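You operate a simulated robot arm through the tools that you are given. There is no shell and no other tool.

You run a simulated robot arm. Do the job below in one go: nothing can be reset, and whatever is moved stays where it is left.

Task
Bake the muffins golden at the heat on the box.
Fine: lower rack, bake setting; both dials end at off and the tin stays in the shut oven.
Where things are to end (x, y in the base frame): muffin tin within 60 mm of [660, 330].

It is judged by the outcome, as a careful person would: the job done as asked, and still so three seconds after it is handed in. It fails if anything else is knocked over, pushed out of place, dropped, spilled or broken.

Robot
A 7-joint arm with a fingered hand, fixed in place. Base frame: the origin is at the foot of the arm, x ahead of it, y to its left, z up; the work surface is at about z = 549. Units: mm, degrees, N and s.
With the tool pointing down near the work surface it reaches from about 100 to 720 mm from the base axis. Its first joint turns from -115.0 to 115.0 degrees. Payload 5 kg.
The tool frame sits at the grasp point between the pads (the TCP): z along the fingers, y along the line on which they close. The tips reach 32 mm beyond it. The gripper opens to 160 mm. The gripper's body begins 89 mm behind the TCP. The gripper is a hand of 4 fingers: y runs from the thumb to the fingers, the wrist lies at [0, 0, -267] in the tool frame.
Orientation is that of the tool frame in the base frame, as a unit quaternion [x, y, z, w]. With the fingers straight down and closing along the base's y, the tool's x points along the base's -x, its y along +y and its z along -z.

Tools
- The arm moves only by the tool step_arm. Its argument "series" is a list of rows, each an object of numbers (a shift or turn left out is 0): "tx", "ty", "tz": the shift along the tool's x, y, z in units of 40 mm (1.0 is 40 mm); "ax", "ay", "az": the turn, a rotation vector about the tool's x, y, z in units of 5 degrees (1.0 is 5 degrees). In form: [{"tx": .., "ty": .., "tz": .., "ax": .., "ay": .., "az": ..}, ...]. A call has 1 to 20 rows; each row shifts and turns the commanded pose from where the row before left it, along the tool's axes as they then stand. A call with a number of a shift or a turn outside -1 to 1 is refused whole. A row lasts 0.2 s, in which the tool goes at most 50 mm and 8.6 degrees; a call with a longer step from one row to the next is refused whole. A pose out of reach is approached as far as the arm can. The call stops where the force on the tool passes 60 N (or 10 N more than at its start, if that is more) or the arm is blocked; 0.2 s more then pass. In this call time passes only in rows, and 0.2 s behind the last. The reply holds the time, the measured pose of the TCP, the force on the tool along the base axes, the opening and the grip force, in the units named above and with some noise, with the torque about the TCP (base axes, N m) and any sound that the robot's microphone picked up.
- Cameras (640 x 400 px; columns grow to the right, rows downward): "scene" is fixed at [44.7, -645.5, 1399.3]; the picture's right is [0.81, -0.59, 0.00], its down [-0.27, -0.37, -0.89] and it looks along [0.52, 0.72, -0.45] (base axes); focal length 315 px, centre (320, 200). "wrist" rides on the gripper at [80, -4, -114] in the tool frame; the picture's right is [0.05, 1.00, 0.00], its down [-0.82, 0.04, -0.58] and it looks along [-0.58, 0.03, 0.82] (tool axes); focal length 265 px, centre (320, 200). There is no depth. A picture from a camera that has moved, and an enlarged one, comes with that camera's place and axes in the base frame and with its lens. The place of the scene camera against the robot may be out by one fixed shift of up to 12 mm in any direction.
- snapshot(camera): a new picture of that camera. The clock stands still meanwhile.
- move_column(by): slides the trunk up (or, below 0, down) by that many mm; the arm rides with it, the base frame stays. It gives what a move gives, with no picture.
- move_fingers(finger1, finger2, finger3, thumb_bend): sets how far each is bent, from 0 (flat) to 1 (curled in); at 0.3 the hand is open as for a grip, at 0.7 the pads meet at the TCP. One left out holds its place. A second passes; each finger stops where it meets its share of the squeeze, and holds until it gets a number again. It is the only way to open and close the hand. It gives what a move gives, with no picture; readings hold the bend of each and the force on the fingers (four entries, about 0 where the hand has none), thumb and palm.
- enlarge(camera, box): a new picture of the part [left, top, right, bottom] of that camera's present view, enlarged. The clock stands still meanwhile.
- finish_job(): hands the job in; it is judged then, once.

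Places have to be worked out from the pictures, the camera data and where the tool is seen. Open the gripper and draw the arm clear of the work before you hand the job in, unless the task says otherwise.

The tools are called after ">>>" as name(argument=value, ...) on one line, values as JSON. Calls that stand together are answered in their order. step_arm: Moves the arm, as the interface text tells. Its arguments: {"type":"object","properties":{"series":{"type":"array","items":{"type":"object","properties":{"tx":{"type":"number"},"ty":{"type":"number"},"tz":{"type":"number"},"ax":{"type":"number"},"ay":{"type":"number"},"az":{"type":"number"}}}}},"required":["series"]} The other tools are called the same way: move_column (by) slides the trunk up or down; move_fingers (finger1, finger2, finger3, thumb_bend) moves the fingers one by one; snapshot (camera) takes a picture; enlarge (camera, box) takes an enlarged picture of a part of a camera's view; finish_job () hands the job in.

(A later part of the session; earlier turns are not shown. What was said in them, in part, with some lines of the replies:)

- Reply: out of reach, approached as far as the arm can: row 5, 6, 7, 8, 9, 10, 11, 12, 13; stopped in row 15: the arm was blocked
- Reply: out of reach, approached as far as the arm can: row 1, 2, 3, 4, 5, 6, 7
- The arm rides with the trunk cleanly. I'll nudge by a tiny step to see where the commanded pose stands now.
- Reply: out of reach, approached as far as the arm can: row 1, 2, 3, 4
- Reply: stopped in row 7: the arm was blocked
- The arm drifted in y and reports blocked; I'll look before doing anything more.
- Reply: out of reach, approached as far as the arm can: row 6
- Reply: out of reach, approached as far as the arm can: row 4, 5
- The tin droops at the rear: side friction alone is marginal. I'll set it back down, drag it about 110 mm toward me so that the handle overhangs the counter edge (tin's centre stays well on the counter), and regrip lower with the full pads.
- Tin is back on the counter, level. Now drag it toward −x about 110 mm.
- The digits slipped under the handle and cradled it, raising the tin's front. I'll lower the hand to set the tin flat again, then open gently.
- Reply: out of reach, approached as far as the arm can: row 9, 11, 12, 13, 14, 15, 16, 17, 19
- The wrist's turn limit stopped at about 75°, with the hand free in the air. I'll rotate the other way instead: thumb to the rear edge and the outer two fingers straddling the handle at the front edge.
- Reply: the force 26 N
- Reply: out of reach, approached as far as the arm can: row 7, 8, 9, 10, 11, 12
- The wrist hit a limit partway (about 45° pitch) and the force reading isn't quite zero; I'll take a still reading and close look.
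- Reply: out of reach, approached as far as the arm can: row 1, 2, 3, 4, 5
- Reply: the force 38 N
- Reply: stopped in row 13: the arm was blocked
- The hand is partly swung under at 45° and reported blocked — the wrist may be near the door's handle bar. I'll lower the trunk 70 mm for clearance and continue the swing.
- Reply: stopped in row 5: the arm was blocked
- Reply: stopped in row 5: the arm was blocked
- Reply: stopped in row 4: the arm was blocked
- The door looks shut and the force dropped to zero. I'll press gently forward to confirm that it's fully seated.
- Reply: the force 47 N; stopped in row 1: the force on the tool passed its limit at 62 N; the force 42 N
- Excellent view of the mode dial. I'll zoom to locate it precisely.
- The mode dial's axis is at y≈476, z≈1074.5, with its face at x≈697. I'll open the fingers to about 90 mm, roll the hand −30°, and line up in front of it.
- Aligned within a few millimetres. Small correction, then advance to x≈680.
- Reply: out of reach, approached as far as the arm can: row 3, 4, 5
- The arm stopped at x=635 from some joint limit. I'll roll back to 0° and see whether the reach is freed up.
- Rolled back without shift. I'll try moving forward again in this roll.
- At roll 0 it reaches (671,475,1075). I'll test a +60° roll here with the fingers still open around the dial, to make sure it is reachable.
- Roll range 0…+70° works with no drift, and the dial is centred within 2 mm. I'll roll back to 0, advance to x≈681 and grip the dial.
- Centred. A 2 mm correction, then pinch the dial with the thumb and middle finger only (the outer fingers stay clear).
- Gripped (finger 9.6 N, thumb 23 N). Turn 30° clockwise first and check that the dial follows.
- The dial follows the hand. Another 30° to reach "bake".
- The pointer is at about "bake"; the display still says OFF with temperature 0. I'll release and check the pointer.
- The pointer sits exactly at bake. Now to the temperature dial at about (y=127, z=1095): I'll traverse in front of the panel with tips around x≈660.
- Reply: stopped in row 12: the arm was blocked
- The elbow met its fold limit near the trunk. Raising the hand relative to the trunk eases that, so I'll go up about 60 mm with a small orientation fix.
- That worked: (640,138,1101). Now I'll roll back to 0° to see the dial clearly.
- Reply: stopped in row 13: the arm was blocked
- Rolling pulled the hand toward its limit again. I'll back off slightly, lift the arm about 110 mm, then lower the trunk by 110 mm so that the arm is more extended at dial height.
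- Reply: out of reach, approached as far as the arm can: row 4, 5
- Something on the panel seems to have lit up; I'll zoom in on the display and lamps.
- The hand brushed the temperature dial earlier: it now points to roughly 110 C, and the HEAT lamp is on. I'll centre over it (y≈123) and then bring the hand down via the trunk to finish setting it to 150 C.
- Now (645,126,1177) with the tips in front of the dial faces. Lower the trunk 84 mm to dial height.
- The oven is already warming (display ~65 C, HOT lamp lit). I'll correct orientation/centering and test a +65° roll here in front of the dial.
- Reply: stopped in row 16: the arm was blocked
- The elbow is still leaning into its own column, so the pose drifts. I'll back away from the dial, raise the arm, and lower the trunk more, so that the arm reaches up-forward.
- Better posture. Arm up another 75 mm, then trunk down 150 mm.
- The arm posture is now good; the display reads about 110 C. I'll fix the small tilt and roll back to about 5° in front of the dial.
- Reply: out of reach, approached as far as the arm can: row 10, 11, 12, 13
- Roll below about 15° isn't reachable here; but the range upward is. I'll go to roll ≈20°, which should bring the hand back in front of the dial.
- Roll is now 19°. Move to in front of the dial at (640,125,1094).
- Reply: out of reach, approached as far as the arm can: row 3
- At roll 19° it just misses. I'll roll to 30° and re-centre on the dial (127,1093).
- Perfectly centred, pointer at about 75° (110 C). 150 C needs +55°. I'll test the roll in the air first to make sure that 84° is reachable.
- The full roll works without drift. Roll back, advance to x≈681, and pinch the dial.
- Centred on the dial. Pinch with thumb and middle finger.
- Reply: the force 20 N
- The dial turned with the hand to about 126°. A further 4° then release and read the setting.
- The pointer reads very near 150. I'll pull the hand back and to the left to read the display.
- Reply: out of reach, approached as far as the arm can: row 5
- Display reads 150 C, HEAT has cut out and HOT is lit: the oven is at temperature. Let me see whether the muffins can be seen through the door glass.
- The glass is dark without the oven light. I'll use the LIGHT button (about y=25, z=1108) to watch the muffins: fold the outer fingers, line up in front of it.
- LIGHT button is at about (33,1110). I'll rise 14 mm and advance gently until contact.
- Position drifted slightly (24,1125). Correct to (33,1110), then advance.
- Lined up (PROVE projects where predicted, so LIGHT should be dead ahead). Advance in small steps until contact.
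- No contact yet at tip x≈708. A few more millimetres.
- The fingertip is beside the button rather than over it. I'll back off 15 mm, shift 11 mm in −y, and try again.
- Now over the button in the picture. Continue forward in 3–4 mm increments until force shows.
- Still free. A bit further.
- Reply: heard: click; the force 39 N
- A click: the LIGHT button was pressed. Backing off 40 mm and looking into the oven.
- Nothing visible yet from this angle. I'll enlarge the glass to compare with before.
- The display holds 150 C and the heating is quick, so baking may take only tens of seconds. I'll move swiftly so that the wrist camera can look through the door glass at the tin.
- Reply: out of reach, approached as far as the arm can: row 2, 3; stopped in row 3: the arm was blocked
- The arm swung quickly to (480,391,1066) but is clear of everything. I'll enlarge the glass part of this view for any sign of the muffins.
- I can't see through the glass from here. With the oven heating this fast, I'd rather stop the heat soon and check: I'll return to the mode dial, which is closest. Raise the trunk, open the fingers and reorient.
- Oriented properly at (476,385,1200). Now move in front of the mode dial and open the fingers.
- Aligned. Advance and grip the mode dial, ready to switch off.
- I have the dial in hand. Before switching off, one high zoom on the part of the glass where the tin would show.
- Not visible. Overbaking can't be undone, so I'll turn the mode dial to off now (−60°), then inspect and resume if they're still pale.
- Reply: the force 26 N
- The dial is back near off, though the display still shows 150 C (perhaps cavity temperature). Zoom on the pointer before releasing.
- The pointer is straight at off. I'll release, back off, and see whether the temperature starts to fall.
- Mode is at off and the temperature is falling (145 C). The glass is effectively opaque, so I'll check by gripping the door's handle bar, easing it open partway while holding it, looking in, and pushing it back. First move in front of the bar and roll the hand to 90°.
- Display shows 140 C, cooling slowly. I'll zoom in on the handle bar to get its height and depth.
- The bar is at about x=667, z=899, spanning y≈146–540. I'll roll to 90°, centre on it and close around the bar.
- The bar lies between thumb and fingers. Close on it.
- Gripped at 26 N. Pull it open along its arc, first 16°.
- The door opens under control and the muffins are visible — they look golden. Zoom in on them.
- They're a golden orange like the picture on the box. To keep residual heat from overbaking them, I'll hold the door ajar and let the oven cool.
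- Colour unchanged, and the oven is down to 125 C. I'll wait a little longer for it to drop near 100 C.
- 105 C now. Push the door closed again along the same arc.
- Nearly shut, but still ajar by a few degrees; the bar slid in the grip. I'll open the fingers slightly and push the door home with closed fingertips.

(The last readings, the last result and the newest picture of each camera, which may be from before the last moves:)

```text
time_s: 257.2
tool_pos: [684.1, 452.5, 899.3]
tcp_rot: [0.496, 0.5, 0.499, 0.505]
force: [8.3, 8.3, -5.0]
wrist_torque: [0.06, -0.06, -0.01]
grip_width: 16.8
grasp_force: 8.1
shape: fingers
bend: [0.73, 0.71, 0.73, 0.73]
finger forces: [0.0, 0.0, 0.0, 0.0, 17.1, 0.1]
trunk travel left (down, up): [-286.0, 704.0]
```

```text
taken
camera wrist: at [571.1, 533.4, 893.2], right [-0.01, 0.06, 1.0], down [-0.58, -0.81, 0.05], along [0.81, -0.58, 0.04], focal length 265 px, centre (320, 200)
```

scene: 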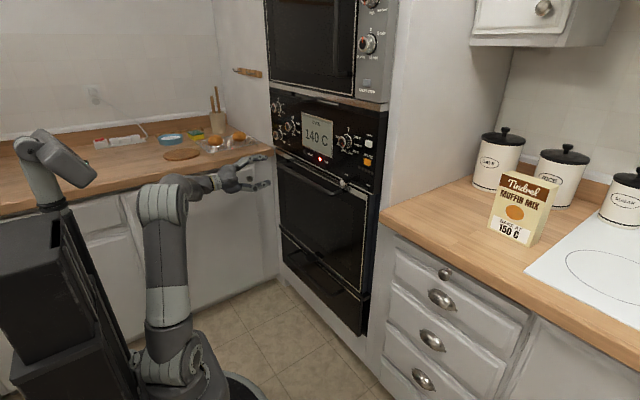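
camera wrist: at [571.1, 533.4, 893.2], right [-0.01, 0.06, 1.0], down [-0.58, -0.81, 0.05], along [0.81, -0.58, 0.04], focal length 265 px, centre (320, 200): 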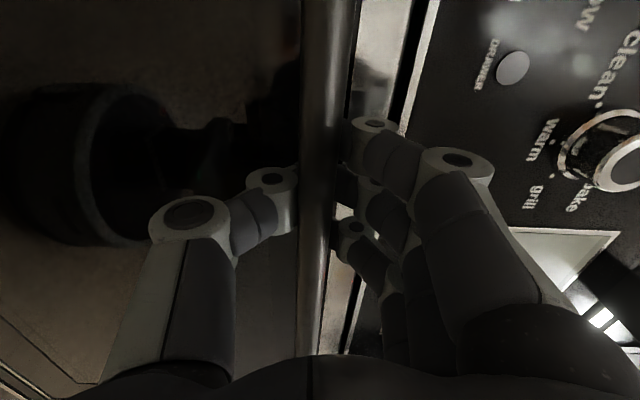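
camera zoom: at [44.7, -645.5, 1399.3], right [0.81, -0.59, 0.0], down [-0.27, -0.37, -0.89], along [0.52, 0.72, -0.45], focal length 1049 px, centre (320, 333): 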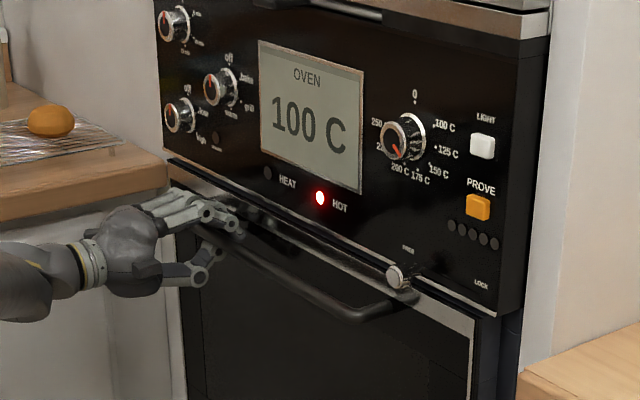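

The bar is now inside the closed fingers and the door looks nearly flush. Press forward a bit more to seat it.

>>> step_arm(series=[{"tz": 0.15}, {"tz": 0.15}, {"tx": 0}])

>>> step_arm(series=[{"tz": 0.1}, {"tz": 0.1}, {"tx": 0}])

>>> enlarge(camera="scene", box=[240, 100, 400, 220])

```text
time_s: 258.0
tool_pos: [695.6, 452.1, 899.5]
tcp_rot: [0.496, 0.499, 0.499, 0.507]
force: [-0.3, -0.2, -2.7]
wrist_torque: [0.02, 0.01, 0.01]
grip_width: 16.3
grasp_force: 0.6
shape: fingers
bend: [0.73, 0.71, 0.73, 0.74]
finger forces: [0.0, 0.0, 0.0, 0.1, 2.1, 0.1]
trunk travel left (down, up): [-286.0, 704.0]
```

```text
time_s: 258.8
tool_pos: [701.4, 453.6, 902.0]
tcp_rot: [0.495, 0.499, 0.5, 0.505]
force: [-23.2, -1.3, -1.1]
wrist_torque: [-0.02, -0.1, 0.0]
grip_width: 15.9
grasp_force: 0.0
shape: fingers
bend: [0.73, 0.73, 0.73, 0.75]
finger forces: [0.1, 0.0, 0.1, 0.1, 0.4, 0.0]
trunk travel left (down, up): [-286.0, 704.0]
```

```text
3.33 times, centred on (320, 160) of scene
camera zoom: at [44.7, -645.5, 1399.3], right [0.81, -0.59, 0.0], down [-0.27, -0.37, -0.89], along [0.52, 0.72, -0.45], focal length 1049 px, centre (320, 333)
```

zoom: 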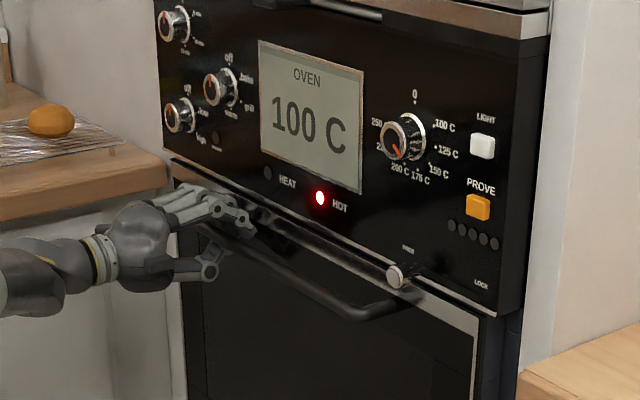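

Seated firmly (23 N). Open the hand gently and withdraw straight back off the bar.

>>> move_fingers(finger1=0.5, finger2=0.5, finger3=0.5, thumb_bend=0.5)

>>> step_arm(series=[{"tz": -0.3}, {"tz": -0.5}, {"tz": -0.7}, {"tz": -0.7}, {"tz": -0.7}, {"tx": 0}])

>>> enlarge(camera="scene", box=[240, 100, 400, 220])

```text
time_s: 259.3
tool_pos: [694.0, 461.6, 901.4]
tcp_rot: [0.493, 0.502, 0.504, 0.501]
force: [-56.6, -4.3, -4.3]
wrist_torque: [0.12, -0.08, -0.25]
grip_width: 54.3
grasp_force: 29.8
shape: fingers
bend: [0.58, 0.58, 0.59, 0.63]
finger forces: [8.5, 9.0, 9.6, 0.0, 31.9, 0.0]
trunk travel left (down, up): [-286.0, 704.0]
stopped: the force on the tool passed its limit at 62 N (the readings are from after the stop); the commanded pose is now the measured one
```

```text
time_s: 260.7
tool_pos: [584.6, 457.4, 902.0]
tcp_rot: [0.494, 0.5, 0.502, 0.504]
force: [0.2, 0.4, -0.2]
wrist_torque: [0.0, 0.0, 0.0]
grip_width: 90.7
grasp_force: 0.1
shape: fingers
bend: [0.5, 0.5, 0.5, 0.5]
finger forces: [0.1, 0.1, 0.0, 0.0, 0.0, 0.0]
trunk travel left (down, up): [-286.0, 704.0]
```

```text
3.33 times, centred on (320, 160) of scene
camera zoom: at [44.7, -645.5, 1399.3], right [0.81, -0.59, 0.0], down [-0.27, -0.37, -0.89], along [0.52, 0.72, -0.45], focal length 1049 px, centre (320, 333)
```

zoom: 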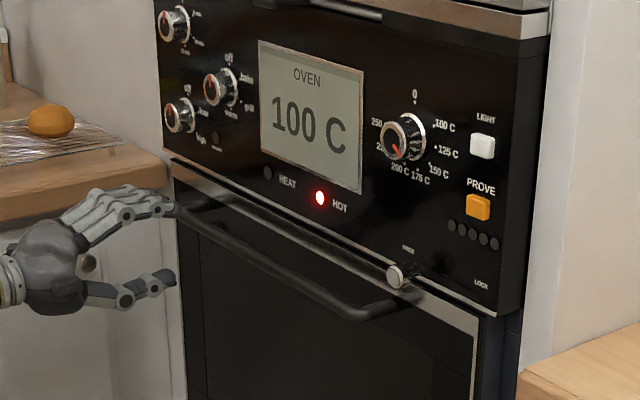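

The door stays shut at 100 C. Next is the temperature dial back to 0: raise the arm first.

>>> step_arm(series=[{"ty": 0.95}, {"ty": 0.95}, {"ty": 0.95}, {"ty": 0.95}, {"ty": 0.95}, {"ty": 0.95}, {"ty": 0.95}, {"ty": 0.95}, {"tx": 0}])

>>> move_column(by=-130)

>>> snapshot(camera="scene")

```text
time_s: 262.7
tool_pos: [578.9, 456.7, 1205.0]
tcp_rot: [0.494, 0.5, 0.501, 0.505]
force: [-0.4, -0.4, 0.6]
wrist_torque: [0.03, 0.03, -0.06]
grip_width: 90.8
grasp_force: 0.2
shape: fingers
bend: [0.5, 0.5, 0.5, 0.5]
finger forces: [0.0, 0.0, 0.1, 0.1, 0.0, 0.1]
trunk travel left (down, up): [-286.0, 704.0]
```

```text
time_s: 264.3
tool_pos: [579.7, 459.7, 1073.3]
tcp_rot: [0.494, 0.5, 0.501, 0.505]
force: [0.5, 0.1, -0.2]
wrist_torque: [0.0, -0.02, 0.01]
grip_width: 90.8
grasp_force: 0.0
shape: fingers
bend: [0.5, 0.5, 0.5, 0.5]
finger forces: [0.0, 0.0, 0.0, 0.1, 0.0, 0.0]
trunk travel left (down, up): [-156.0, 834.0]
```

```text
taken
```

scene: 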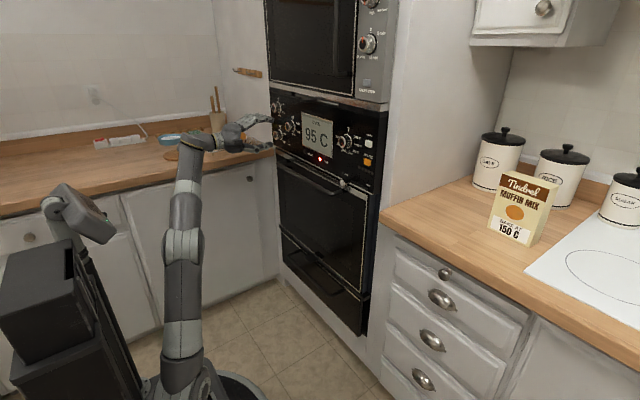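

Slide across to the temperature dial with tips in front of the panel.

>>> step_arm(series=[{"tz": 0.65}, {"tz": 0.65}, {"tx": -0.7, "ty": 0.04}, {"tx": -0.7, "ty": 0.04}, {"tx": -0.7, "ty": 0.04}, {"tx": -0.7, "ty": 0.04}, {"tx": -0.7, "ty": 0.04}, {"tx": -0.7, "ty": 0.04}, {"tx": -0.7, "ty": 0.04}, {"tx": -0.7, "ty": 0.04}, {"tx": -0.7, "ty": 0.04}, {"tx": -0.7, "ty": 0.04}, {"tx": -0.7, "ty": 0.04}, {"tx": -0.6, "ty": 0.04}, {"tx": 0}])

>>> snapshot(camera="wrist")

```text
time_s: 267.5
tool_pos: [632.0, 126.4, 1097.4]
tcp_rot: [0.495, 0.5, 0.501, 0.504]
force: [-0.7, 0.5, -0.4]
wrist_torque: [0.01, 0.02, 0.01]
grip_width: 90.4
grasp_force: 0.0
shape: fingers
bend: [0.5, 0.5, 0.5, 0.5]
finger forces: [0.0, 0.1, 0.0, 0.0, 0.1, 0.0]
trunk travel left (down, up): [-156.0, 834.0]
```

```text
taken
camera wrist: at [517.6, 204.9, 1091.8], right [-0.01, 0.06, 1.0], down [-0.58, -0.82, 0.04], along [0.82, -0.57, 0.04], focal length 265 px, centre (320, 200)
```

wrist: 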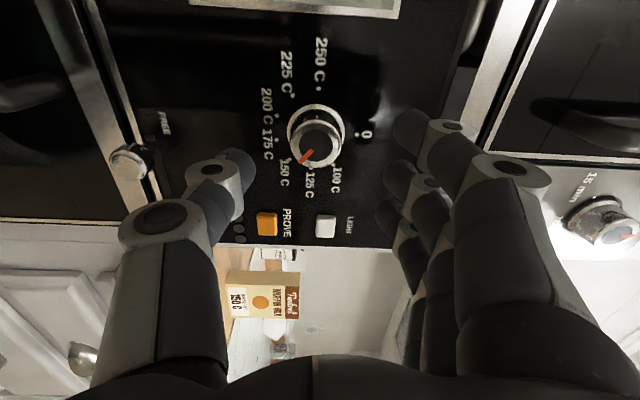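

Centred in front of the dial at roll 90°. Advance and grip.

>>> step_arm(series=[{"ty": -0.065, "tz": 0.4}, {"tz": 0.4}, {"tz": 0.42}, {"tx": 0}])

>>> move_fingers(finger2=0.8, thumb_bend=0.8)

>>> step_arm(series=[{"az": -1}, {"az": -1}, {"az": -1}, {"az": -1}, {"az": -1}, {"az": -1}, {"az": -1}, {"az": -1}, {"az": -1}, {"az": -1}, {"az": -1}, {"az": -1}, {"az": -0.4}, {"tx": 0}])

>>> snapshot(camera="wrist")

```text
time_s: 268.5
tool_pos: [680.3, 125.5, 1095.6]
tcp_rot: [0.495, 0.5, 0.5, 0.504]
force: [0.4, 0.9, -0.3]
wrist_torque: [0.0, 0.01, 0.0]
grip_width: 90.5
grasp_force: 0.1
shape: fingers
bend: [0.5, 0.5, 0.5, 0.5]
finger forces: [0.0, 0.0, 0.0, 0.0, 0.1, 0.0]
trunk travel left (down, up): [-156.0, 834.0]
```

```text
time_s: 269.5
tool_pos: [682.4, 125.6, 1092.1]
tcp_rot: [0.496, 0.5, 0.5, 0.504]
force: [2.4, -1.8, -18.2]
wrist_torque: [0.06, 0.16, -0.02]
grip_width: 67.1
grasp_force: 16.8
shape: fingers
bend: [0.5, 0.64, 0.5, 0.66]
finger forces: [0.0, 9.6, 0.0, 0.0, 24.4, 0.1]
trunk travel left (down, up): [-156.0, 834.0]
```

```text
time_s: 272.6
tool_pos: [682.1, 86.6, 1103.5]
tcp_rot: [0.187, 0.673, 0.148, 0.7]
force: [-27.5, -18.9, 12.2]
wrist_torque: [0.27, -0.13, 0.27]
grip_width: 15.4
grasp_force: 24.4
shape: fingers
bend: [0.74, 0.69, 0.5, 0.77]
finger forces: [12.5, 35.4, 0.0, 0.0, 0.1, 0.0]
trunk travel left (down, up): [-156.0, 834.0]
heard: click, click
stopped in row 14: the force on the tool passed its limit at 70 N (the readings are from after the stop); the commanded pose is now the measured one
```

```text
taken
camera wrist: at [572.7, 126.3, 1028.3], right [0.05, 0.91, 0.41], down [-0.61, -0.3, 0.73], along [0.79, -0.29, 0.54], focal length 265 px, centre (320, 200)
```

wrist: 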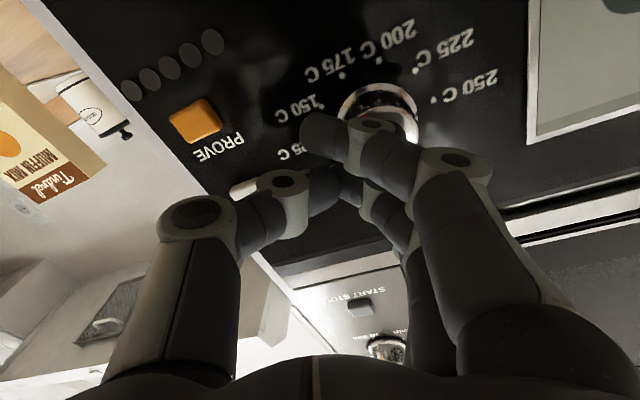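

The hand slipped off the dial toward the LIGHT button (two clicks). I'll stop, back away carefully and check all the controls.

>>> step_arm(series=[{"tz": -0.3}, {"tz": -0.4}, {"tz": -0.4}, {"tx": 0}])

>>> snapshot(camera="wrist")

>>> enlarge(camera="scene", box=[260, 90, 390, 190])

```text
time_s: 273.6
tool_pos: [641.6, 96.2, 1096.2]
tcp_rot: [0.185, 0.677, 0.147, 0.697]
force: [-0.8, -0.3, -0.1]
wrist_torque: [0.01, 0.01, 0.04]
grip_width: 45.1
grasp_force: 0.0
shape: fingers
bend: [0.5, 0.68, 0.5, 0.76]
finger forces: [0.1, 0.0, 0.0, 0.1, 0.1, 0.1]
trunk travel left (down, up): [-156.0, 834.0]
```

```text
taken
camera wrist: at [531.8, 135.3, 1022.1], right [0.05, 0.91, 0.41], down [-0.61, -0.3, 0.74], along [0.79, -0.28, 0.54], focal length 265 px, centre (320, 200)
```

wrist: 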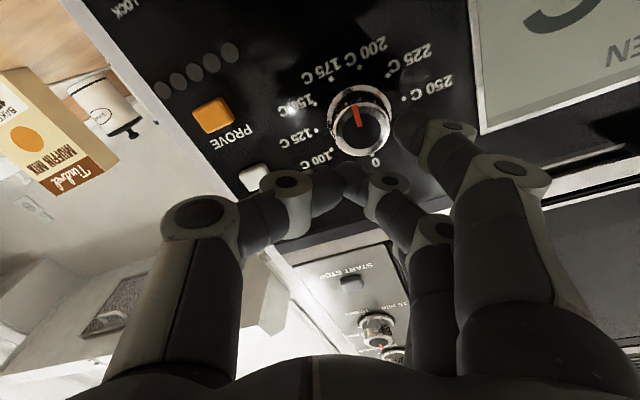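

```text
4.00 times, centred on (325, 140) of scene
camera zoom: at [44.7, -645.5, 1399.3], right [0.81, -0.59, 0.0], down [-0.27, -0.37, -0.89], along [0.52, 0.72, -0.45], focal length 1259 px, centre (300, 440)
```

zoom: 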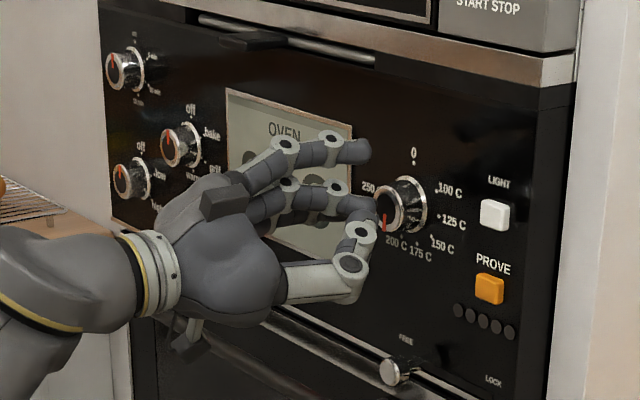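

The dial got turned to around 190 C but the mode is off, so there's no heat. I'll open the fingers, restore a proper roll (60°) and re-centre on the dial.

>>> move_fingers(finger1=0.5, finger2=0.5, finger3=0.5, thumb_bend=0.5)

>>> step_arm(series=[{"tz": -0.1, "ax": -0.054, "ay": 0.086, "az": 0.937}, {"ax": -0.054, "ay": 0.086, "az": 0.937}, {"ax": -0.054, "ay": 0.086, "az": 0.937}, {"ax": -0.054, "ay": 0.086, "az": 0.937}, {"ax": -0.054, "ay": 0.086, "az": 0.937}, {"ax": -0.054, "ay": 0.086, "az": 0.937}, {"ax": -0.054, "ay": 0.086, "az": 0.937}, {"tx": 0}])

>>> snapshot(camera="wrist")

```text
time_s: 274.6
tool_pos: [643.3, 96.6, 1096.7]
tcp_rot: [0.185, 0.677, 0.148, 0.697]
force: [0.8, -0.3, -0.8]
wrist_torque: [0.0, 0.02, -0.01]
grip_width: 90.8
grasp_force: 0.1
shape: fingers
bend: [0.5, 0.5, 0.5, 0.5]
finger forces: [0.1, 0.0, 0.0, 0.0, 0.0, 0.1]
trunk travel left (down, up): [-156.0, 834.0]
```

```text
time_s: 276.4
tool_pos: [638.4, 95.7, 1097.1]
tcp_rot: [0.354, 0.612, 0.355, 0.612]
force: [0.7, -0.1, -0.4]
wrist_torque: [0.01, 0.01, -0.01]
grip_width: 90.7
grasp_force: 0.0
shape: fingers
bend: [0.5, 0.5, 0.5, 0.5]
finger forces: [0.0, 0.0, 0.0, 0.0, 0.0, 0.1]
trunk travel left (down, up): [-156.0, 834.0]
```

```text
taken
camera wrist: at [523.8, 163.1, 1053.6], right [0.0, 0.54, 0.84], down [-0.58, -0.69, 0.44], along [0.82, -0.48, 0.31], focal length 265 px, centre (320, 200)
```

wrist: 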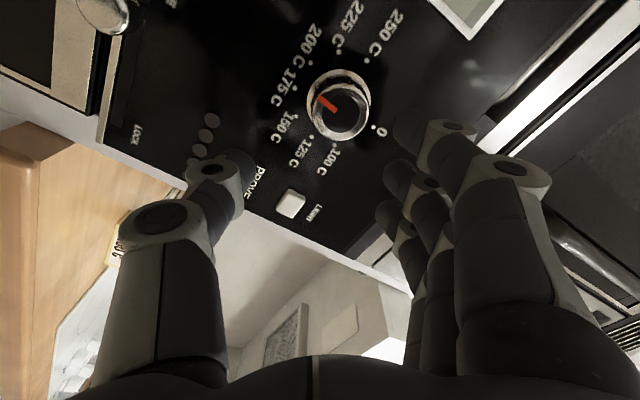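

The pointer is at about 186°. I'll centre on the dial and test how far the roll can go upward (to 120°), so I can use a larger safe range.

>>> step_arm(series=[{"tx": 0.35, "ty": 0.155}, {"tx": 0.35, "ty": 0.155}, {"az": 1}, {"az": 1}, {"az": 1}, {"az": 1}, {"az": 1}, {"az": 1}, {"az": 1}, {"az": 1}, {"az": 1}, {"az": 1}, {"az": 1}, {"az": 1}, {"tx": 0}])

>>> snapshot(camera="wrist")

```text
time_s: 279.6
tool_pos: [637.7, 126.7, 1093.1]
tcp_rot: [0.613, 0.354, 0.613, 0.351]
force: [0.5, 0.2, -0.3]
wrist_torque: [-0.03, -0.01, 0.03]
grip_width: 90.8
grasp_force: 0.0
shape: fingers
bend: [0.5, 0.5, 0.5, 0.5]
finger forces: [0.0, 0.1, 0.0, 0.0, 0.1, 0.1]
trunk travel left (down, up): [-156.0, 834.0]
```

```text
taken
camera wrist: at [523.9, 197.2, 1130.5], right [0.0, -0.46, 0.89], down [-0.58, -0.73, -0.37], along [0.82, -0.51, -0.26], focal length 265 px, centre (320, 200)
```

wrist: 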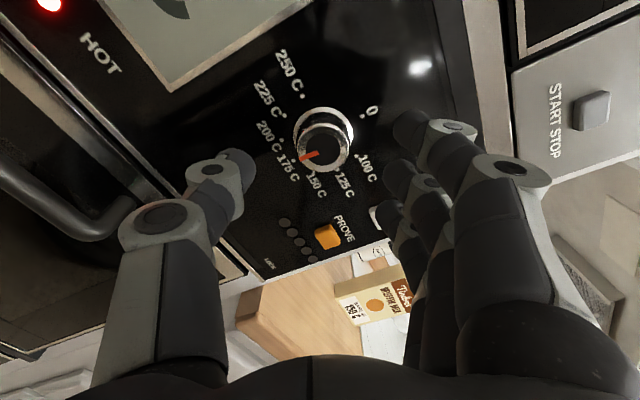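

Roll 120° works well. Test another 45°.

>>> step_arm(series=[{"az": 1}, {"az": 1}, {"az": 1}, {"az": 1}, {"az": 1}, {"az": 1}, {"az": 1}, {"az": 1}, {"az": 1}, {"tx": 0}])

>>> snapshot(camera="wrist")

```text
time_s: 281.8
tool_pos: [637.9, 126.4, 1094.5]
tcp_rot: [0.701, 0.093, 0.701, 0.09]
force: [0.1, -0.2, 0.2]
wrist_torque: [-0.01, 0.0, 0.0]
grip_width: 90.8
grasp_force: 0.1
shape: fingers
bend: [0.5, 0.5, 0.5, 0.5]
finger forces: [0.0, 0.0, 0.0, 0.0, 0.0, 0.0]
trunk travel left (down, up): [-156.0, 834.0]
```

```text
taken
camera wrist: at [523.6, 150.3, 1171.0], right [0.0, -0.95, 0.31], down [-0.58, -0.25, -0.78], along [0.82, -0.18, -0.55], focal length 265 px, centre (320, 200)
```

wrist: 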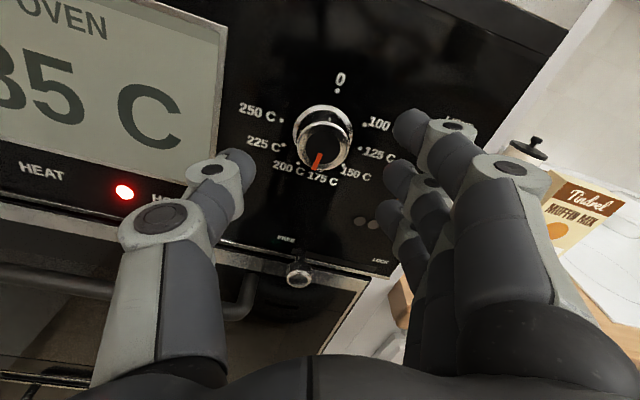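

Roll 165° is fine too, giving a working range of about 100°. Display: 85 C, HEAT off. Advance and grip the dial here, then turn −95°.

>>> step_arm(series=[{"tx": 0.06, "ty": 0.03, "tz": 0.36}, {"tz": 0.36}, {"tz": 0.36}, {"tx": 0}])

>>> move_fingers(finger2=0.8, thumb_bend=0.8)

>>> snapshot(camera="wrist")

```text
time_s: 282.8
tool_pos: [680.5, 127.4, 1096.7]
tcp_rot: [0.701, 0.092, 0.701, 0.092]
force: [0.0, -0.5, 0.1]
wrist_torque: [0.02, 0.01, -0.02]
grip_width: 91.0
grasp_force: 0.1
shape: fingers
bend: [0.5, 0.5, 0.5, 0.5]
finger forces: [0.0, 0.0, 0.0, 0.0, 0.0, 0.1]
trunk travel left (down, up): [-156.0, 834.0]
```

```text
time_s: 283.8
tool_pos: [679.3, 131.2, 1096.9]
tcp_rot: [0.701, 0.095, 0.701, 0.091]
force: [3.3, 18.7, -0.6]
wrist_torque: [0.07, -0.05, 0.3]
grip_width: 64.0
grasp_force: 17.7
shape: fingers
bend: [0.5, 0.61, 0.5, 0.68]
finger forces: [0.0, 9.1, 0.1, 0.1, 26.1, 0.0]
trunk travel left (down, up): [-156.0, 834.0]
```

```text
taken
camera wrist: at [566.3, 154.3, 1173.1], right [0.01, -0.95, 0.31], down [-0.58, -0.26, -0.78], along [0.82, -0.17, -0.55], focal length 265 px, centre (320, 200)
```

wrist: 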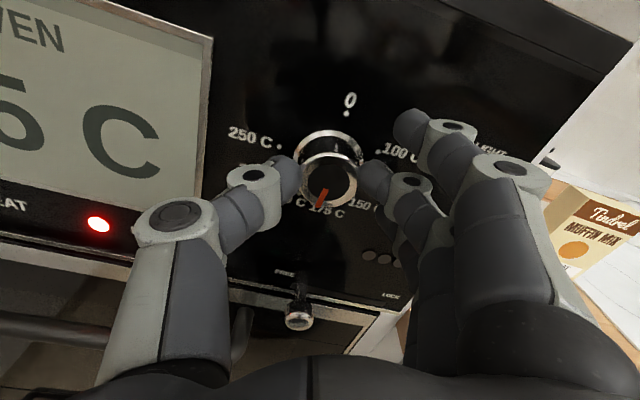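

Good pinch. Turn counter-clockwise 45° first and check that nothing drifts.

>>> step_arm(series=[{"az": -1}, {"az": -1}, {"az": -1}, {"az": -1}, {"az": -1}, {"az": -1}, {"az": -1}, {"az": -1}, {"az": -1}, {"tx": 0}])

>>> step_arm(series=[{"az": -1}, {"az": -1}, {"az": -1}, {"az": -1}, {"az": -1}, {"az": -1}, {"az": -1}, {"az": -1}, {"az": -1}, {"tx": 0}])

>>> snapshot(camera="wrist")

```text
time_s: 286.0
tool_pos: [679.7, 129.0, 1094.6]
tcp_rot: [0.611, 0.356, 0.612, 0.354]
force: [-20.7, 13.6, -26.5]
wrist_torque: [0.06, 0.83, 0.41]
grip_width: 66.8
grasp_force: 23.9
shape: fingers
bend: [0.5, 0.62, 0.5, 0.68]
finger forces: [0.1, 7.7, 0.1, 0.0, 39.4, 0.1]
trunk travel left (down, up): [-156.0, 834.0]
```

```text
time_s: 288.2
tool_pos: [680.5, 127.0, 1094.4]
tcp_rot: [0.43, 0.563, 0.429, 0.56]
force: [-27.8, 2.9, -36.2]
wrist_torque: [0.08, 1.16, -0.04]
grip_width: 68.1
grasp_force: 27.2
shape: fingers
bend: [0.5, 0.63, 0.5, 0.68]
finger forces: [0.0, 8.1, 0.0, 0.0, 45.9, 0.1]
trunk travel left (down, up): [-156.0, 834.0]
```

```text
taken
camera wrist: at [567.8, 202.4, 1069.7], right [0.0, 0.31, 0.95], down [-0.58, -0.78, 0.26], along [0.82, -0.55, 0.18], focal length 265 px, centre (320, 200)
```

wrist: 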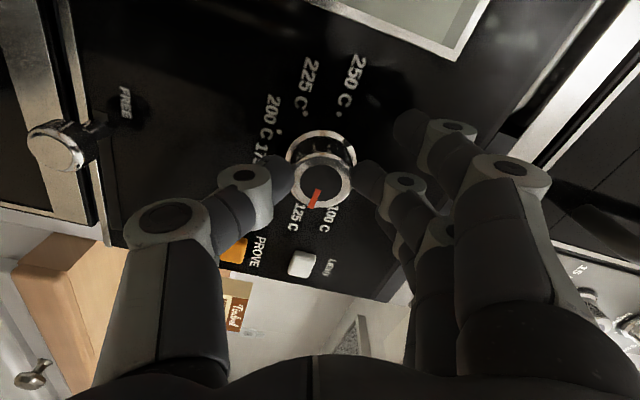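

The dial turned 90° (pointer now about 96°). Release, roll back up 90°, and re-grip.

>>> move_fingers(finger2=0.5, thumb_bend=0.5)

>>> step_arm(series=[{"tz": -0.5}, {"az": 1}, {"az": 1}, {"az": 1}, {"az": 1}, {"az": 1}, {"az": 1}, {"az": 1}, {"az": 1}, {"az": 1}, {"az": 1}, {"az": 1}, {"az": 1}, {"az": 1}, {"az": 1}, {"az": 1}, {"az": 1}, {"az": 1}, {"az": 1}, {"tx": 0}])

>>> snapshot(camera="wrist")

```text
time_s: 289.2
tool_pos: [680.2, 125.4, 1097.1]
tcp_rot: [0.43, 0.561, 0.431, 0.56]
force: [1.0, 0.1, -0.5]
wrist_torque: [0.0, -0.01, 0.02]
grip_width: 90.7
grasp_force: 0.0
shape: fingers
bend: [0.5, 0.5, 0.5, 0.5]
finger forces: [0.0, 0.0, 0.0, 0.0, 0.0, 0.1]
trunk travel left (down, up): [-156.0, 834.0]
```

```text
time_s: 293.4
tool_pos: [659.9, 126.6, 1096.5]
tcp_rot: [0.701, 0.093, 0.701, 0.09]
force: [-0.9, -0.8, 0.4]
wrist_torque: [0.0, -0.02, -0.02]
grip_width: 90.6
grasp_force: 0.0
shape: fingers
bend: [0.5, 0.5, 0.5, 0.5]
finger forces: [0.0, 0.1, 0.1, 0.0, 0.0, 0.0]
trunk travel left (down, up): [-156.0, 834.0]
```

```text
taken
camera wrist: at [547.3, 149.8, 1173.9], right [0.0, -0.95, 0.31], down [-0.58, -0.25, -0.78], along [0.82, -0.18, -0.55], focal length 265 px, centre (320, 200)
```

wrist: 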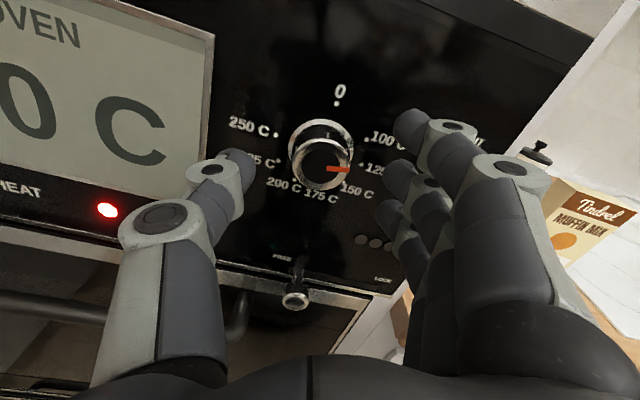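

The pointer is around 86°. Advance, grip again, and turn −85°.

>>> step_arm(series=[{"tz": 0.27}, {"tz": 0.25}, {"tx": 0}])

>>> move_fingers(finger2=0.8, thumb_bend=0.8)

>>> step_arm(series=[{"az": -1}, {"az": -1}, {"az": -1}, {"az": -1}, {"az": -1}, {"az": -1}, {"az": -1}, {"az": -1}, {"az": -1}, {"az": -1}, {"az": -1}, {"az": -1}, {"az": -1}, {"az": -1}, {"az": -1}, {"az": -1}, {"az": -1}, {"tx": 0}])

>>> enlarge(camera="wrist", box=[220, 80, 420, 230])

>>> enlarge(camera="scene", box=[260, 90, 390, 190])

```text
time_s: 294.2
tool_pos: [681.8, 125.8, 1096.4]
tcp_rot: [0.701, 0.092, 0.701, 0.092]
force: [-0.6, 0.6, -0.3]
wrist_torque: [0.01, 0.02, -0.01]
grip_width: 90.8
grasp_force: 0.0
shape: fingers
bend: [0.5, 0.5, 0.5, 0.5]
finger forces: [0.1, 0.0, 0.0, 0.0, 0.0, 0.0]
trunk travel left (down, up): [-156.0, 834.0]
```

```text
time_s: 295.2
tool_pos: [681.5, 129.6, 1095.1]
tcp_rot: [0.701, 0.094, 0.701, 0.092]
force: [2.8, 19.0, -2.5]
wrist_torque: [-0.01, 0.0, 0.3]
grip_width: 64.9
grasp_force: 17.1
shape: fingers
bend: [0.5, 0.61, 0.5, 0.67]
finger forces: [0.0, 8.8, 0.0, 0.1, 25.9, 0.1]
trunk travel left (down, up): [-156.0, 834.0]
```

```text
time_s: 299.0
tool_pos: [683.6, 128.3, 1093.2]
tcp_rot: [0.454, 0.544, 0.454, 0.541]
force: [-16.2, 8.2, -29.9]
wrist_torque: [0.5, 0.97, 0.15]
grip_width: 68.0
grasp_force: 22.9
shape: fingers
bend: [0.5, 0.62, 0.5, 0.67]
finger forces: [0.0, 7.4, 0.1, 0.0, 38.3, 0.1]
trunk travel left (down, up): [-156.0, 834.0]
```

```text
2.67 times, centred on (320, 155) of wrist
camera zoom: at [569.1, 205.0, 1076.2], right [0.0, 0.23, 0.97], down [-0.57, -0.8, 0.19], along [0.82, -0.56, 0.13], focal length 708 px, centre (320, 320)
```

zoom: 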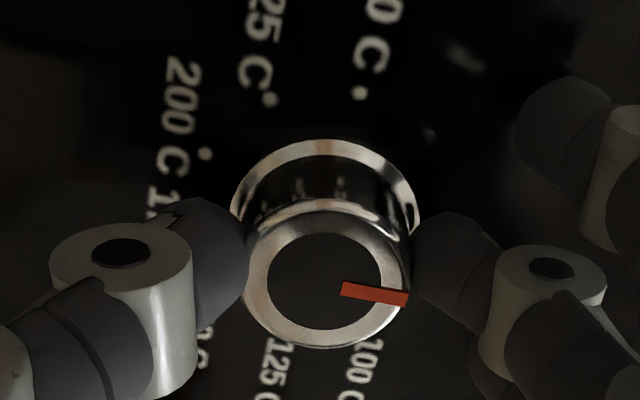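

```text
4.00 times, centred on (325, 140) of scene
camera zoom: at [44.7, -645.5, 1399.3], right [0.81, -0.59, 0.0], down [-0.27, -0.37, -0.89], along [0.52, 0.72, -0.45], focal length 1259 px, centre (300, 440)
```

zoom: 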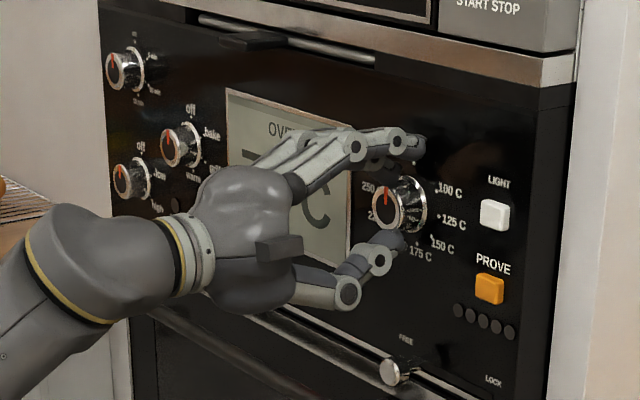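

Pointer is about 5° from 0. Turn 5° more (a stop at 0 would simply hold it).

>>> step_arm(series=[{"az": -0.8}, {"tx": 0}])

>>> move_fingers(finger2=0.5, thumb_bend=0.5)

>>> step_arm(series=[{"tz": -0.5}, {"tz": -0.5}, {"tx": 0}])

>>> enlarge(camera="wrist", box=[220, 60, 420, 200])

>>> enlarge(camera="scene", box=[310, 100, 390, 170])

```text
time_s: 299.6
tool_pos: [683.5, 130.5, 1093.6]
tcp_rot: [0.435, 0.56, 0.435, 0.555]
force: [-18.4, 9.6, -34.4]
wrist_torque: [0.51, 1.04, 0.17]
grip_width: 68.0
grasp_force: 23.8
shape: fingers
bend: [0.5, 0.62, 0.5, 0.67]
finger forces: [0.1, 6.2, 0.1, 0.0, 41.4, 0.0]
trunk travel left (down, up): [-156.0, 834.0]
```

```text
time_s: 300.6
tool_pos: [681.2, 126.3, 1097.4]
tcp_rot: [0.434, 0.557, 0.436, 0.557]
force: [-0.3, 0.3, 0.3]
wrist_torque: [0.02, 0.04, -0.04]
grip_width: 90.5
grasp_force: 0.0
shape: fingers
bend: [0.5, 0.5, 0.5, 0.5]
finger forces: [0.1, 0.0, 0.1, 0.0, 0.1, 0.0]
trunk travel left (down, up): [-156.0, 834.0]
```

```text
time_s: 301.4
tool_pos: [642.0, 124.8, 1095.7]
tcp_rot: [0.435, 0.558, 0.435, 0.557]
force: [-0.3, 0.3, 0.3]
wrist_torque: [0.0, -0.02, 0.01]
grip_width: 90.7
grasp_force: 0.1
shape: fingers
bend: [0.5, 0.5, 0.5, 0.5]
finger forces: [0.0, 0.0, 0.0, 0.0, 0.1, 0.0]
trunk travel left (down, up): [-156.0, 834.0]
```

```text
2.86 times, centred on (320, 130) of wrist
camera zoom: at [528.6, 200.9, 1071.8], right [0.0, 0.29, 0.96], down [-0.58, -0.78, 0.24], along [0.82, -0.55, 0.17], focal length 758 px, centre (320, 400)
```

zoom: 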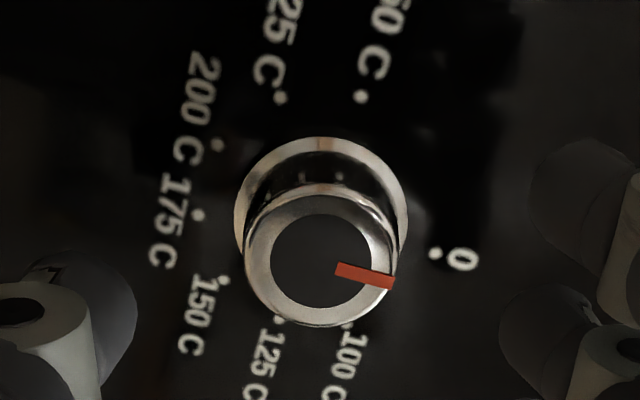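

```text
5.71 times, centred on (350, 135) of scene
camera zoom: at [44.7, -645.5, 1399.3], right [0.81, -0.59, 0.0], down [-0.27, -0.37, -0.89], along [0.52, 0.72, -0.45], focal length 1799 px, centre (149, 571)
```

zoom: 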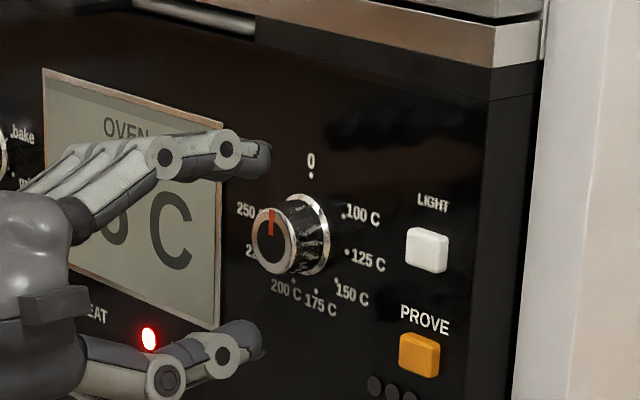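

The temperature dial now points exactly at 0, and the mode dial is at off. The LIGHT button has been pressed three times in all, so I'll press it once more to put it back as it was. Fold the fingers and line up as before.

>>> move_fingers(finger1=0.95, finger2=0.71, finger3=0.95, thumb_bend=0.7)

>>> step_arm(series=[{"az": 0.7}, {"az": 0.7}, {"tx": -0.52}, {"tx": -0.52}, {"tx": -0.52}, {"tx": -0.52}, {"tx": -0.5}, {"tx": 0}])

>>> enlarge(camera="scene", box=[310, 100, 390, 170])

```text
time_s: 302.4
tool_pos: [641.6, 123.3, 1094.5]
tcp_rot: [0.435, 0.558, 0.436, 0.557]
force: [-0.5, 0.2, 0.3]
wrist_torque: [0.0, 0.02, 0.04]
grip_width: 41.1
grasp_force: 0.0
shape: fingers
bend: [0.95, 0.71, 0.95, 0.7]
finger forces: [0.1, 0.1, 0.1, 0.0, 0.0, 0.0]
trunk travel left (down, up): [-156.0, 834.0]
```

```text
time_s: 304.2
tool_pos: [642.1, 22.5, 1107.4]
tcp_rot: [0.468, 0.53, 0.469, 0.529]
force: [-0.4, -0.3, -0.4]
wrist_torque: [-0.01, 0.0, -0.03]
grip_width: 41.2
grasp_force: 0.1
shape: fingers
bend: [0.95, 0.71, 0.95, 0.7]
finger forces: [0.0, 0.0, 0.0, 0.1, 0.0, 0.0]
trunk travel left (down, up): [-156.0, 834.0]
```

```text
5.71 times, centred on (350, 135) of scene
camera zoom: at [44.7, -645.5, 1399.3], right [0.81, -0.59, 0.0], down [-0.27, -0.37, -0.89], along [0.52, 0.72, -0.45], focal length 1799 px, centre (149, 571)
```

zoom: 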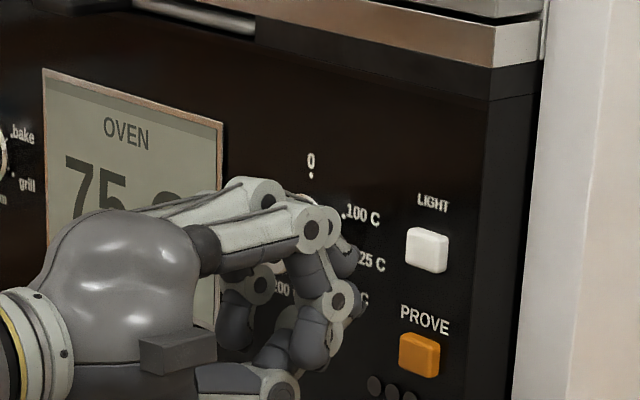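

Aligned as before (22.5,1107). Advance and press.

>>> step_arm(series=[{"tz": 0.4, "ty": 0.04}, {"tz": 0.4}, {"tz": 0.3}, {"tx": 0}])

>>> step_arm(series=[{"tz": 0.1}, {"tz": 0.1}, {"tz": 0.05}, {"tx": 0}])

```text
time_s: 305.2
tool_pos: [685.4, 21.8, 1111.0]
tcp_rot: [0.468, 0.53, 0.468, 0.53]
force: [-0.2, 0.2, -0.2]
wrist_torque: [0.0, -0.02, -0.01]
grip_width: 40.9
grasp_force: 0.1
shape: fingers
bend: [0.95, 0.71, 0.95, 0.7]
finger forces: [0.1, 0.0, 0.0, 0.0, 0.0, 0.1]
trunk travel left (down, up): [-156.0, 834.0]
```

```text
time_s: 306.2
tool_pos: [695.3, 23.7, 1112.4]
tcp_rot: [0.468, 0.529, 0.469, 0.53]
force: [-5.0, -0.1, 1.2]
wrist_torque: [0.03, -0.06, 0.01]
grip_width: 41.2
grasp_force: 3.7
shape: fingers
bend: [0.95, 0.71, 0.95, 0.7]
finger forces: [0.0, 5.8, 0.0, 0.0, 1.2, 0.0]
trunk travel left (down, up): [-156.0, 834.0]
heard: click
```

One click. Retreat straight back 45 mm, then move left along the panel.

>>> step_arm(series=[{"tz": -0.4}, {"tz": -0.4}, {"tz": -0.4}, {"tx": 0.6}, {"tx": 0.7}, {"tx": 0.7}, {"tx": 0.7}, {"tx": 0.7}, {"tx": 0.7}, {"tx": 0.7}, {"tx": 0.7}, {"tx": 0}])

>>> snapshot(camera="scene")

>>> enlarge(camera="scene", box=[260, 90, 390, 190])

```text
time_s: 308.8
tool_pos: [646.9, 242.9, 1083.6]
tcp_rot: [0.468, 0.529, 0.469, 0.53]
force: [0.0, -0.4, 0.2]
wrist_torque: [-0.01, 0.0, 0.02]
grip_width: 41.4
grasp_force: 0.2
shape: fingers
bend: [0.95, 0.71, 0.95, 0.7]
finger forces: [0.0, 0.0, 0.0, 0.0, 0.0, 0.0]
trunk travel left (down, up): [-156.0, 834.0]
```

```text
taken
```

scene: 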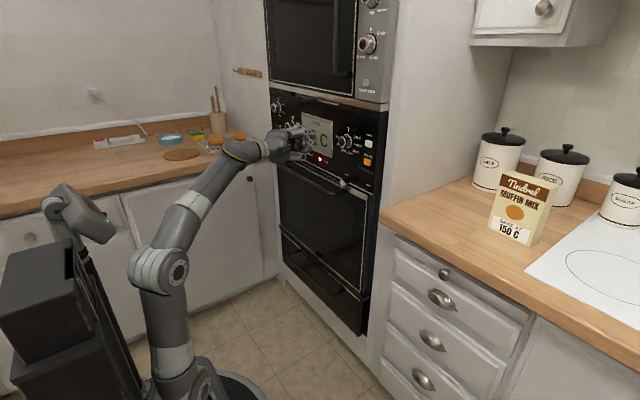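

```text
4.00 times, centred on (325, 140) of scene
camera zoom: at [44.7, -645.5, 1399.3], right [0.81, -0.59, 0.0], down [-0.27, -0.37, -0.89], along [0.52, 0.72, -0.45], focal length 1259 px, centre (300, 440)
```

zoom: 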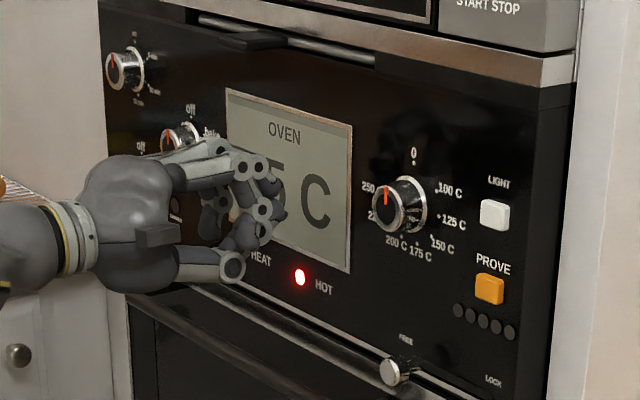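

Both dials read off/0. Now back away from the panel before opening the hand.

>>> step_arm(series=[{"tz": -0.56, "tx": 0.3, "ty": 0.4}, {"tz": -0.56, "tx": 0.44, "ty": 0.5}, {"tz": -0.56, "tx": 0.44, "ty": 0.5}, {"tz": -0.56, "tx": 0.44, "ty": 0.5}, {"tx": 0}])

>>> snapshot(camera="scene")

```text
time_s: 310.0
tool_pos: [558.5, 316.4, 1150.0]
tcp_rot: [0.468, 0.53, 0.469, 0.53]
force: [-0.4, 0.3, 0.4]
wrist_torque: [0.0, 0.01, -0.02]
grip_width: 41.4
grasp_force: 0.1
shape: fingers
bend: [0.95, 0.71, 0.95, 0.7]
finger forces: [0.0, 0.0, 0.0, 0.0, 0.0, 0.0]
trunk travel left (down, up): [-156.0, 834.0]
```

```text
taken
```

scene: 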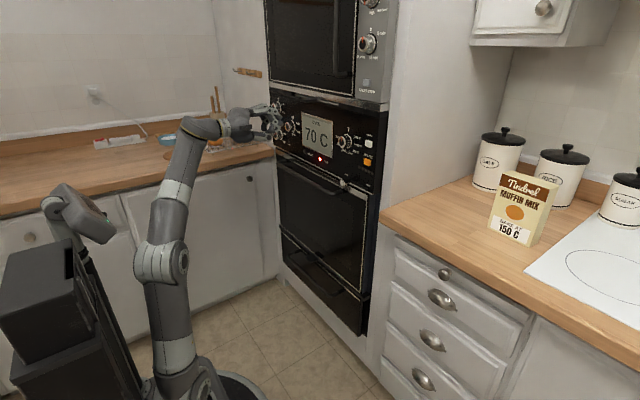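

Back off another 80 mm, open the hand, and do a final check of everything.

>>> step_arm(series=[{"tz": -0.5, "tx": 0.3, "ty": 0.4}, {"tz": -0.5, "tx": 0.3, "ty": 0.4}, {"tz": -0.5, "tx": 0.3, "ty": 0.4}, {"tz": -0.5, "tx": 0.3, "ty": 0.4}, {"tx": 0}])

>>> move_fingers(finger1=0.3, finger2=0.3, finger3=0.3, thumb_bend=0.3)

>>> snapshot(camera="scene")

>>> enlarge(camera="scene", box=[260, 90, 390, 190])

>>> enlarge(camera="scene", box=[260, 140, 400, 340])

>>> snapshot(camera="wrist")

```text
time_s: 311.2
tool_pos: [478.7, 369.5, 1208.6]
tcp_rot: [0.467, 0.53, 0.469, 0.529]
force: [0.0, 1.5, 0.8]
wrist_torque: [0.04, -0.01, 0.0]
grip_width: 41.1
grasp_force: 0.0
shape: fingers
bend: [0.95, 0.71, 0.95, 0.7]
finger forces: [0.0, 0.0, 0.0, 0.0, 0.0, 0.1]
trunk travel left (down, up): [-156.0, 834.0]
```

```text
time_s: 312.2
tool_pos: [477.6, 369.1, 1207.5]
tcp_rot: [0.468, 0.53, 0.469, 0.529]
force: [0.2, -0.2, 0.2]
wrist_torque: [0.02, 0.01, -0.01]
grip_width: 170.1
grasp_force: 0.1
shape: fingers
bend: [0.3, 0.3, 0.3, 0.3]
finger forces: [0.0, 0.0, 0.0, 0.0, 0.1, 0.0]
trunk travel left (down, up): [-156.0, 834.0]
```

```text
taken
```

scene: 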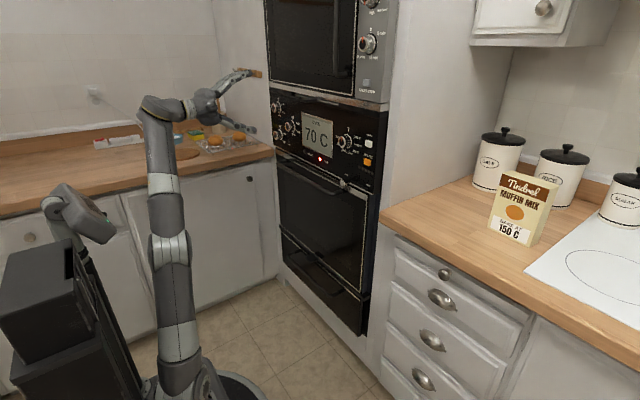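

```text
4.00 times, centred on (325, 140) of scene
camera zoom: at [44.7, -645.5, 1399.3], right [0.81, -0.59, 0.0], down [-0.27, -0.37, -0.89], along [0.52, 0.72, -0.45], focal length 1259 px, centre (300, 440)
```

zoom: 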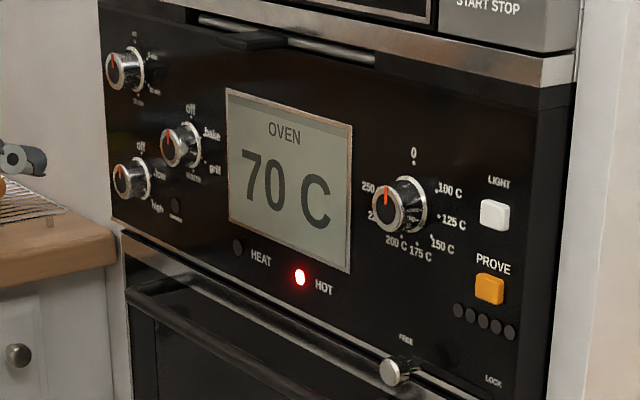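

```text
2.00 times, centred on (330, 240) of scene
camera zoom: at [44.7, -645.5, 1399.3], right [0.81, -0.59, 0.0], down [-0.27, -0.37, -0.89], along [0.52, 0.72, -0.45], focal length 630 px, centre (300, 120)
```

zoom: 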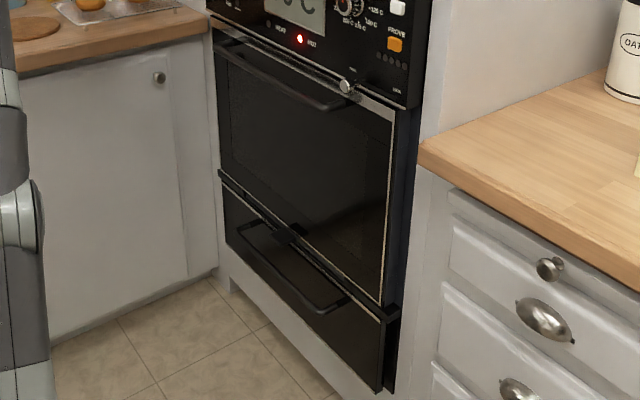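

```text
taken
camera wrist: at [364.8, 447.7, 1194.9], right [0.0, 0.17, 0.98], down [-0.58, -0.81, 0.14], along [0.82, -0.57, 0.1], focal length 265 px, centre (320, 200)
```

wrist: 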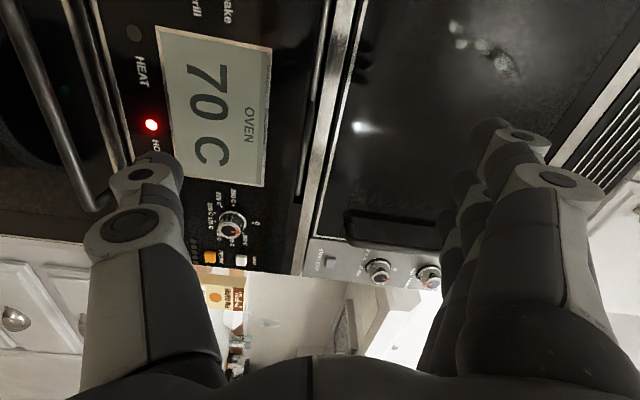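

The door is shut, both dials are at off, the oven is cooling with no heat, and the surroundings are undisturbed. I'll wait a few seconds to confirm it stays so.

>>> step_arm(series=[{"tx": 0}, {"tx": 0}, {"tx": 0}, {"tx": 0}, {"tx": 0}, {"tx": 0}, {"tx": 0}, {"tx": 0}, {"tx": 0}, {"tx": 0}, {"tx": 0}, {"tx": 0}, {"tx": 0}, {"tx": 0}, {"tx": 0}, {"tx": 0}, {"tx": 0}, {"tx": 0}, {"tx": 0}, {"tx": 0}])

>>> enlarge(camera="scene", box=[260, 90, 350, 160])

```text
time_s: 316.4
tool_pos: [477.0, 369.5, 1209.2]
tcp_rot: [0.468, 0.529, 0.47, 0.529]
force: [0.5, -0.8, 0.7]
wrist_torque: [0.02, 0.0, 0.0]
grip_width: 170.0
grasp_force: 0.1
shape: fingers
bend: [0.3, 0.3, 0.3, 0.3]
finger forces: [0.1, 0.0, 0.0, 0.0, 0.0, 0.1]
trunk travel left (down, up): [-156.0, 834.0]
```

```text
5.71 times, centred on (305, 125) of scene
camera zoom: at [44.7, -645.5, 1399.3], right [0.81, -0.59, 0.0], down [-0.27, -0.37, -0.89], along [0.52, 0.72, -0.45], focal length 1799 px, centre (406, 629)
```

zoom: 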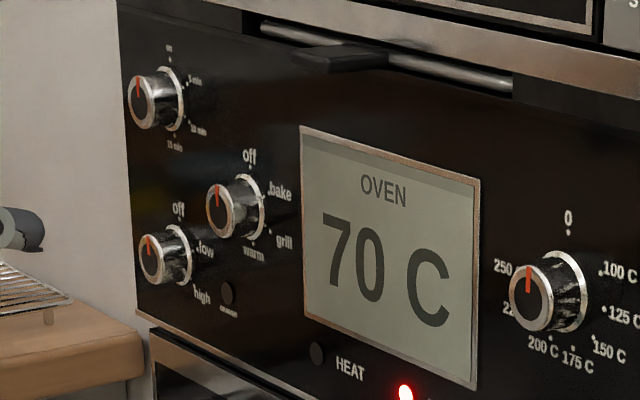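

Both pointers stand straight up at off and 0, HEAT is dark, the door is shut with the golden muffins inside, and the open hand is clear of everything. Handing in.

>>> finish_job()

```text
The job is handed in.
```

The muffins are baked and golden. They sit on the lower rack with the oven shut, both dials are at off, and the hand is open and clear of the panel.

- **Baking:** I set the mode to bake and the display reached 150 C. They had about 20–25 seconds there, after about 20 seconds near 110 C because the hand had brushed the dial on the way in. I then turned the mode off and opened the door partway. The muffins I could see were an even golden orange, like the picture on the box. I held the door ajar until about 105 C so they would not overbake, then shut it.
- **Tin position:** I set the tin at about [628, 327] on the pulled-out rack, within 60 mm of [660, 330]. Pushing the rack in carried it to roughly x = 900. With the door shut, no point inside the oven is as far forward as x = 660, so I took the target as the spot on the pulled-out rack. If it was meant as the final resting place, the tin is not there.
- **Slips along the way:**
  - Setting the temperature back to 0, the hand slipped, turned the dial to about 190 C and bumped the LIGHT button. The mode was already off, so no heat came on.
  - I had pressed LIGHT once earlier, trying to see through the glass. The bump clicked it twice more, so I pressed it a fourth time to put it back as it was. I could not confirm its state through the dark glass.
- **Tin handling:** The first grip on the handle let the tin tilt, with its rear edge still on the counter, so I set it down and regripped it by the rim. Nothing spilled.

At the end the display read 70 C, with the HEAT lamp dark and the HOT lamp still lit.
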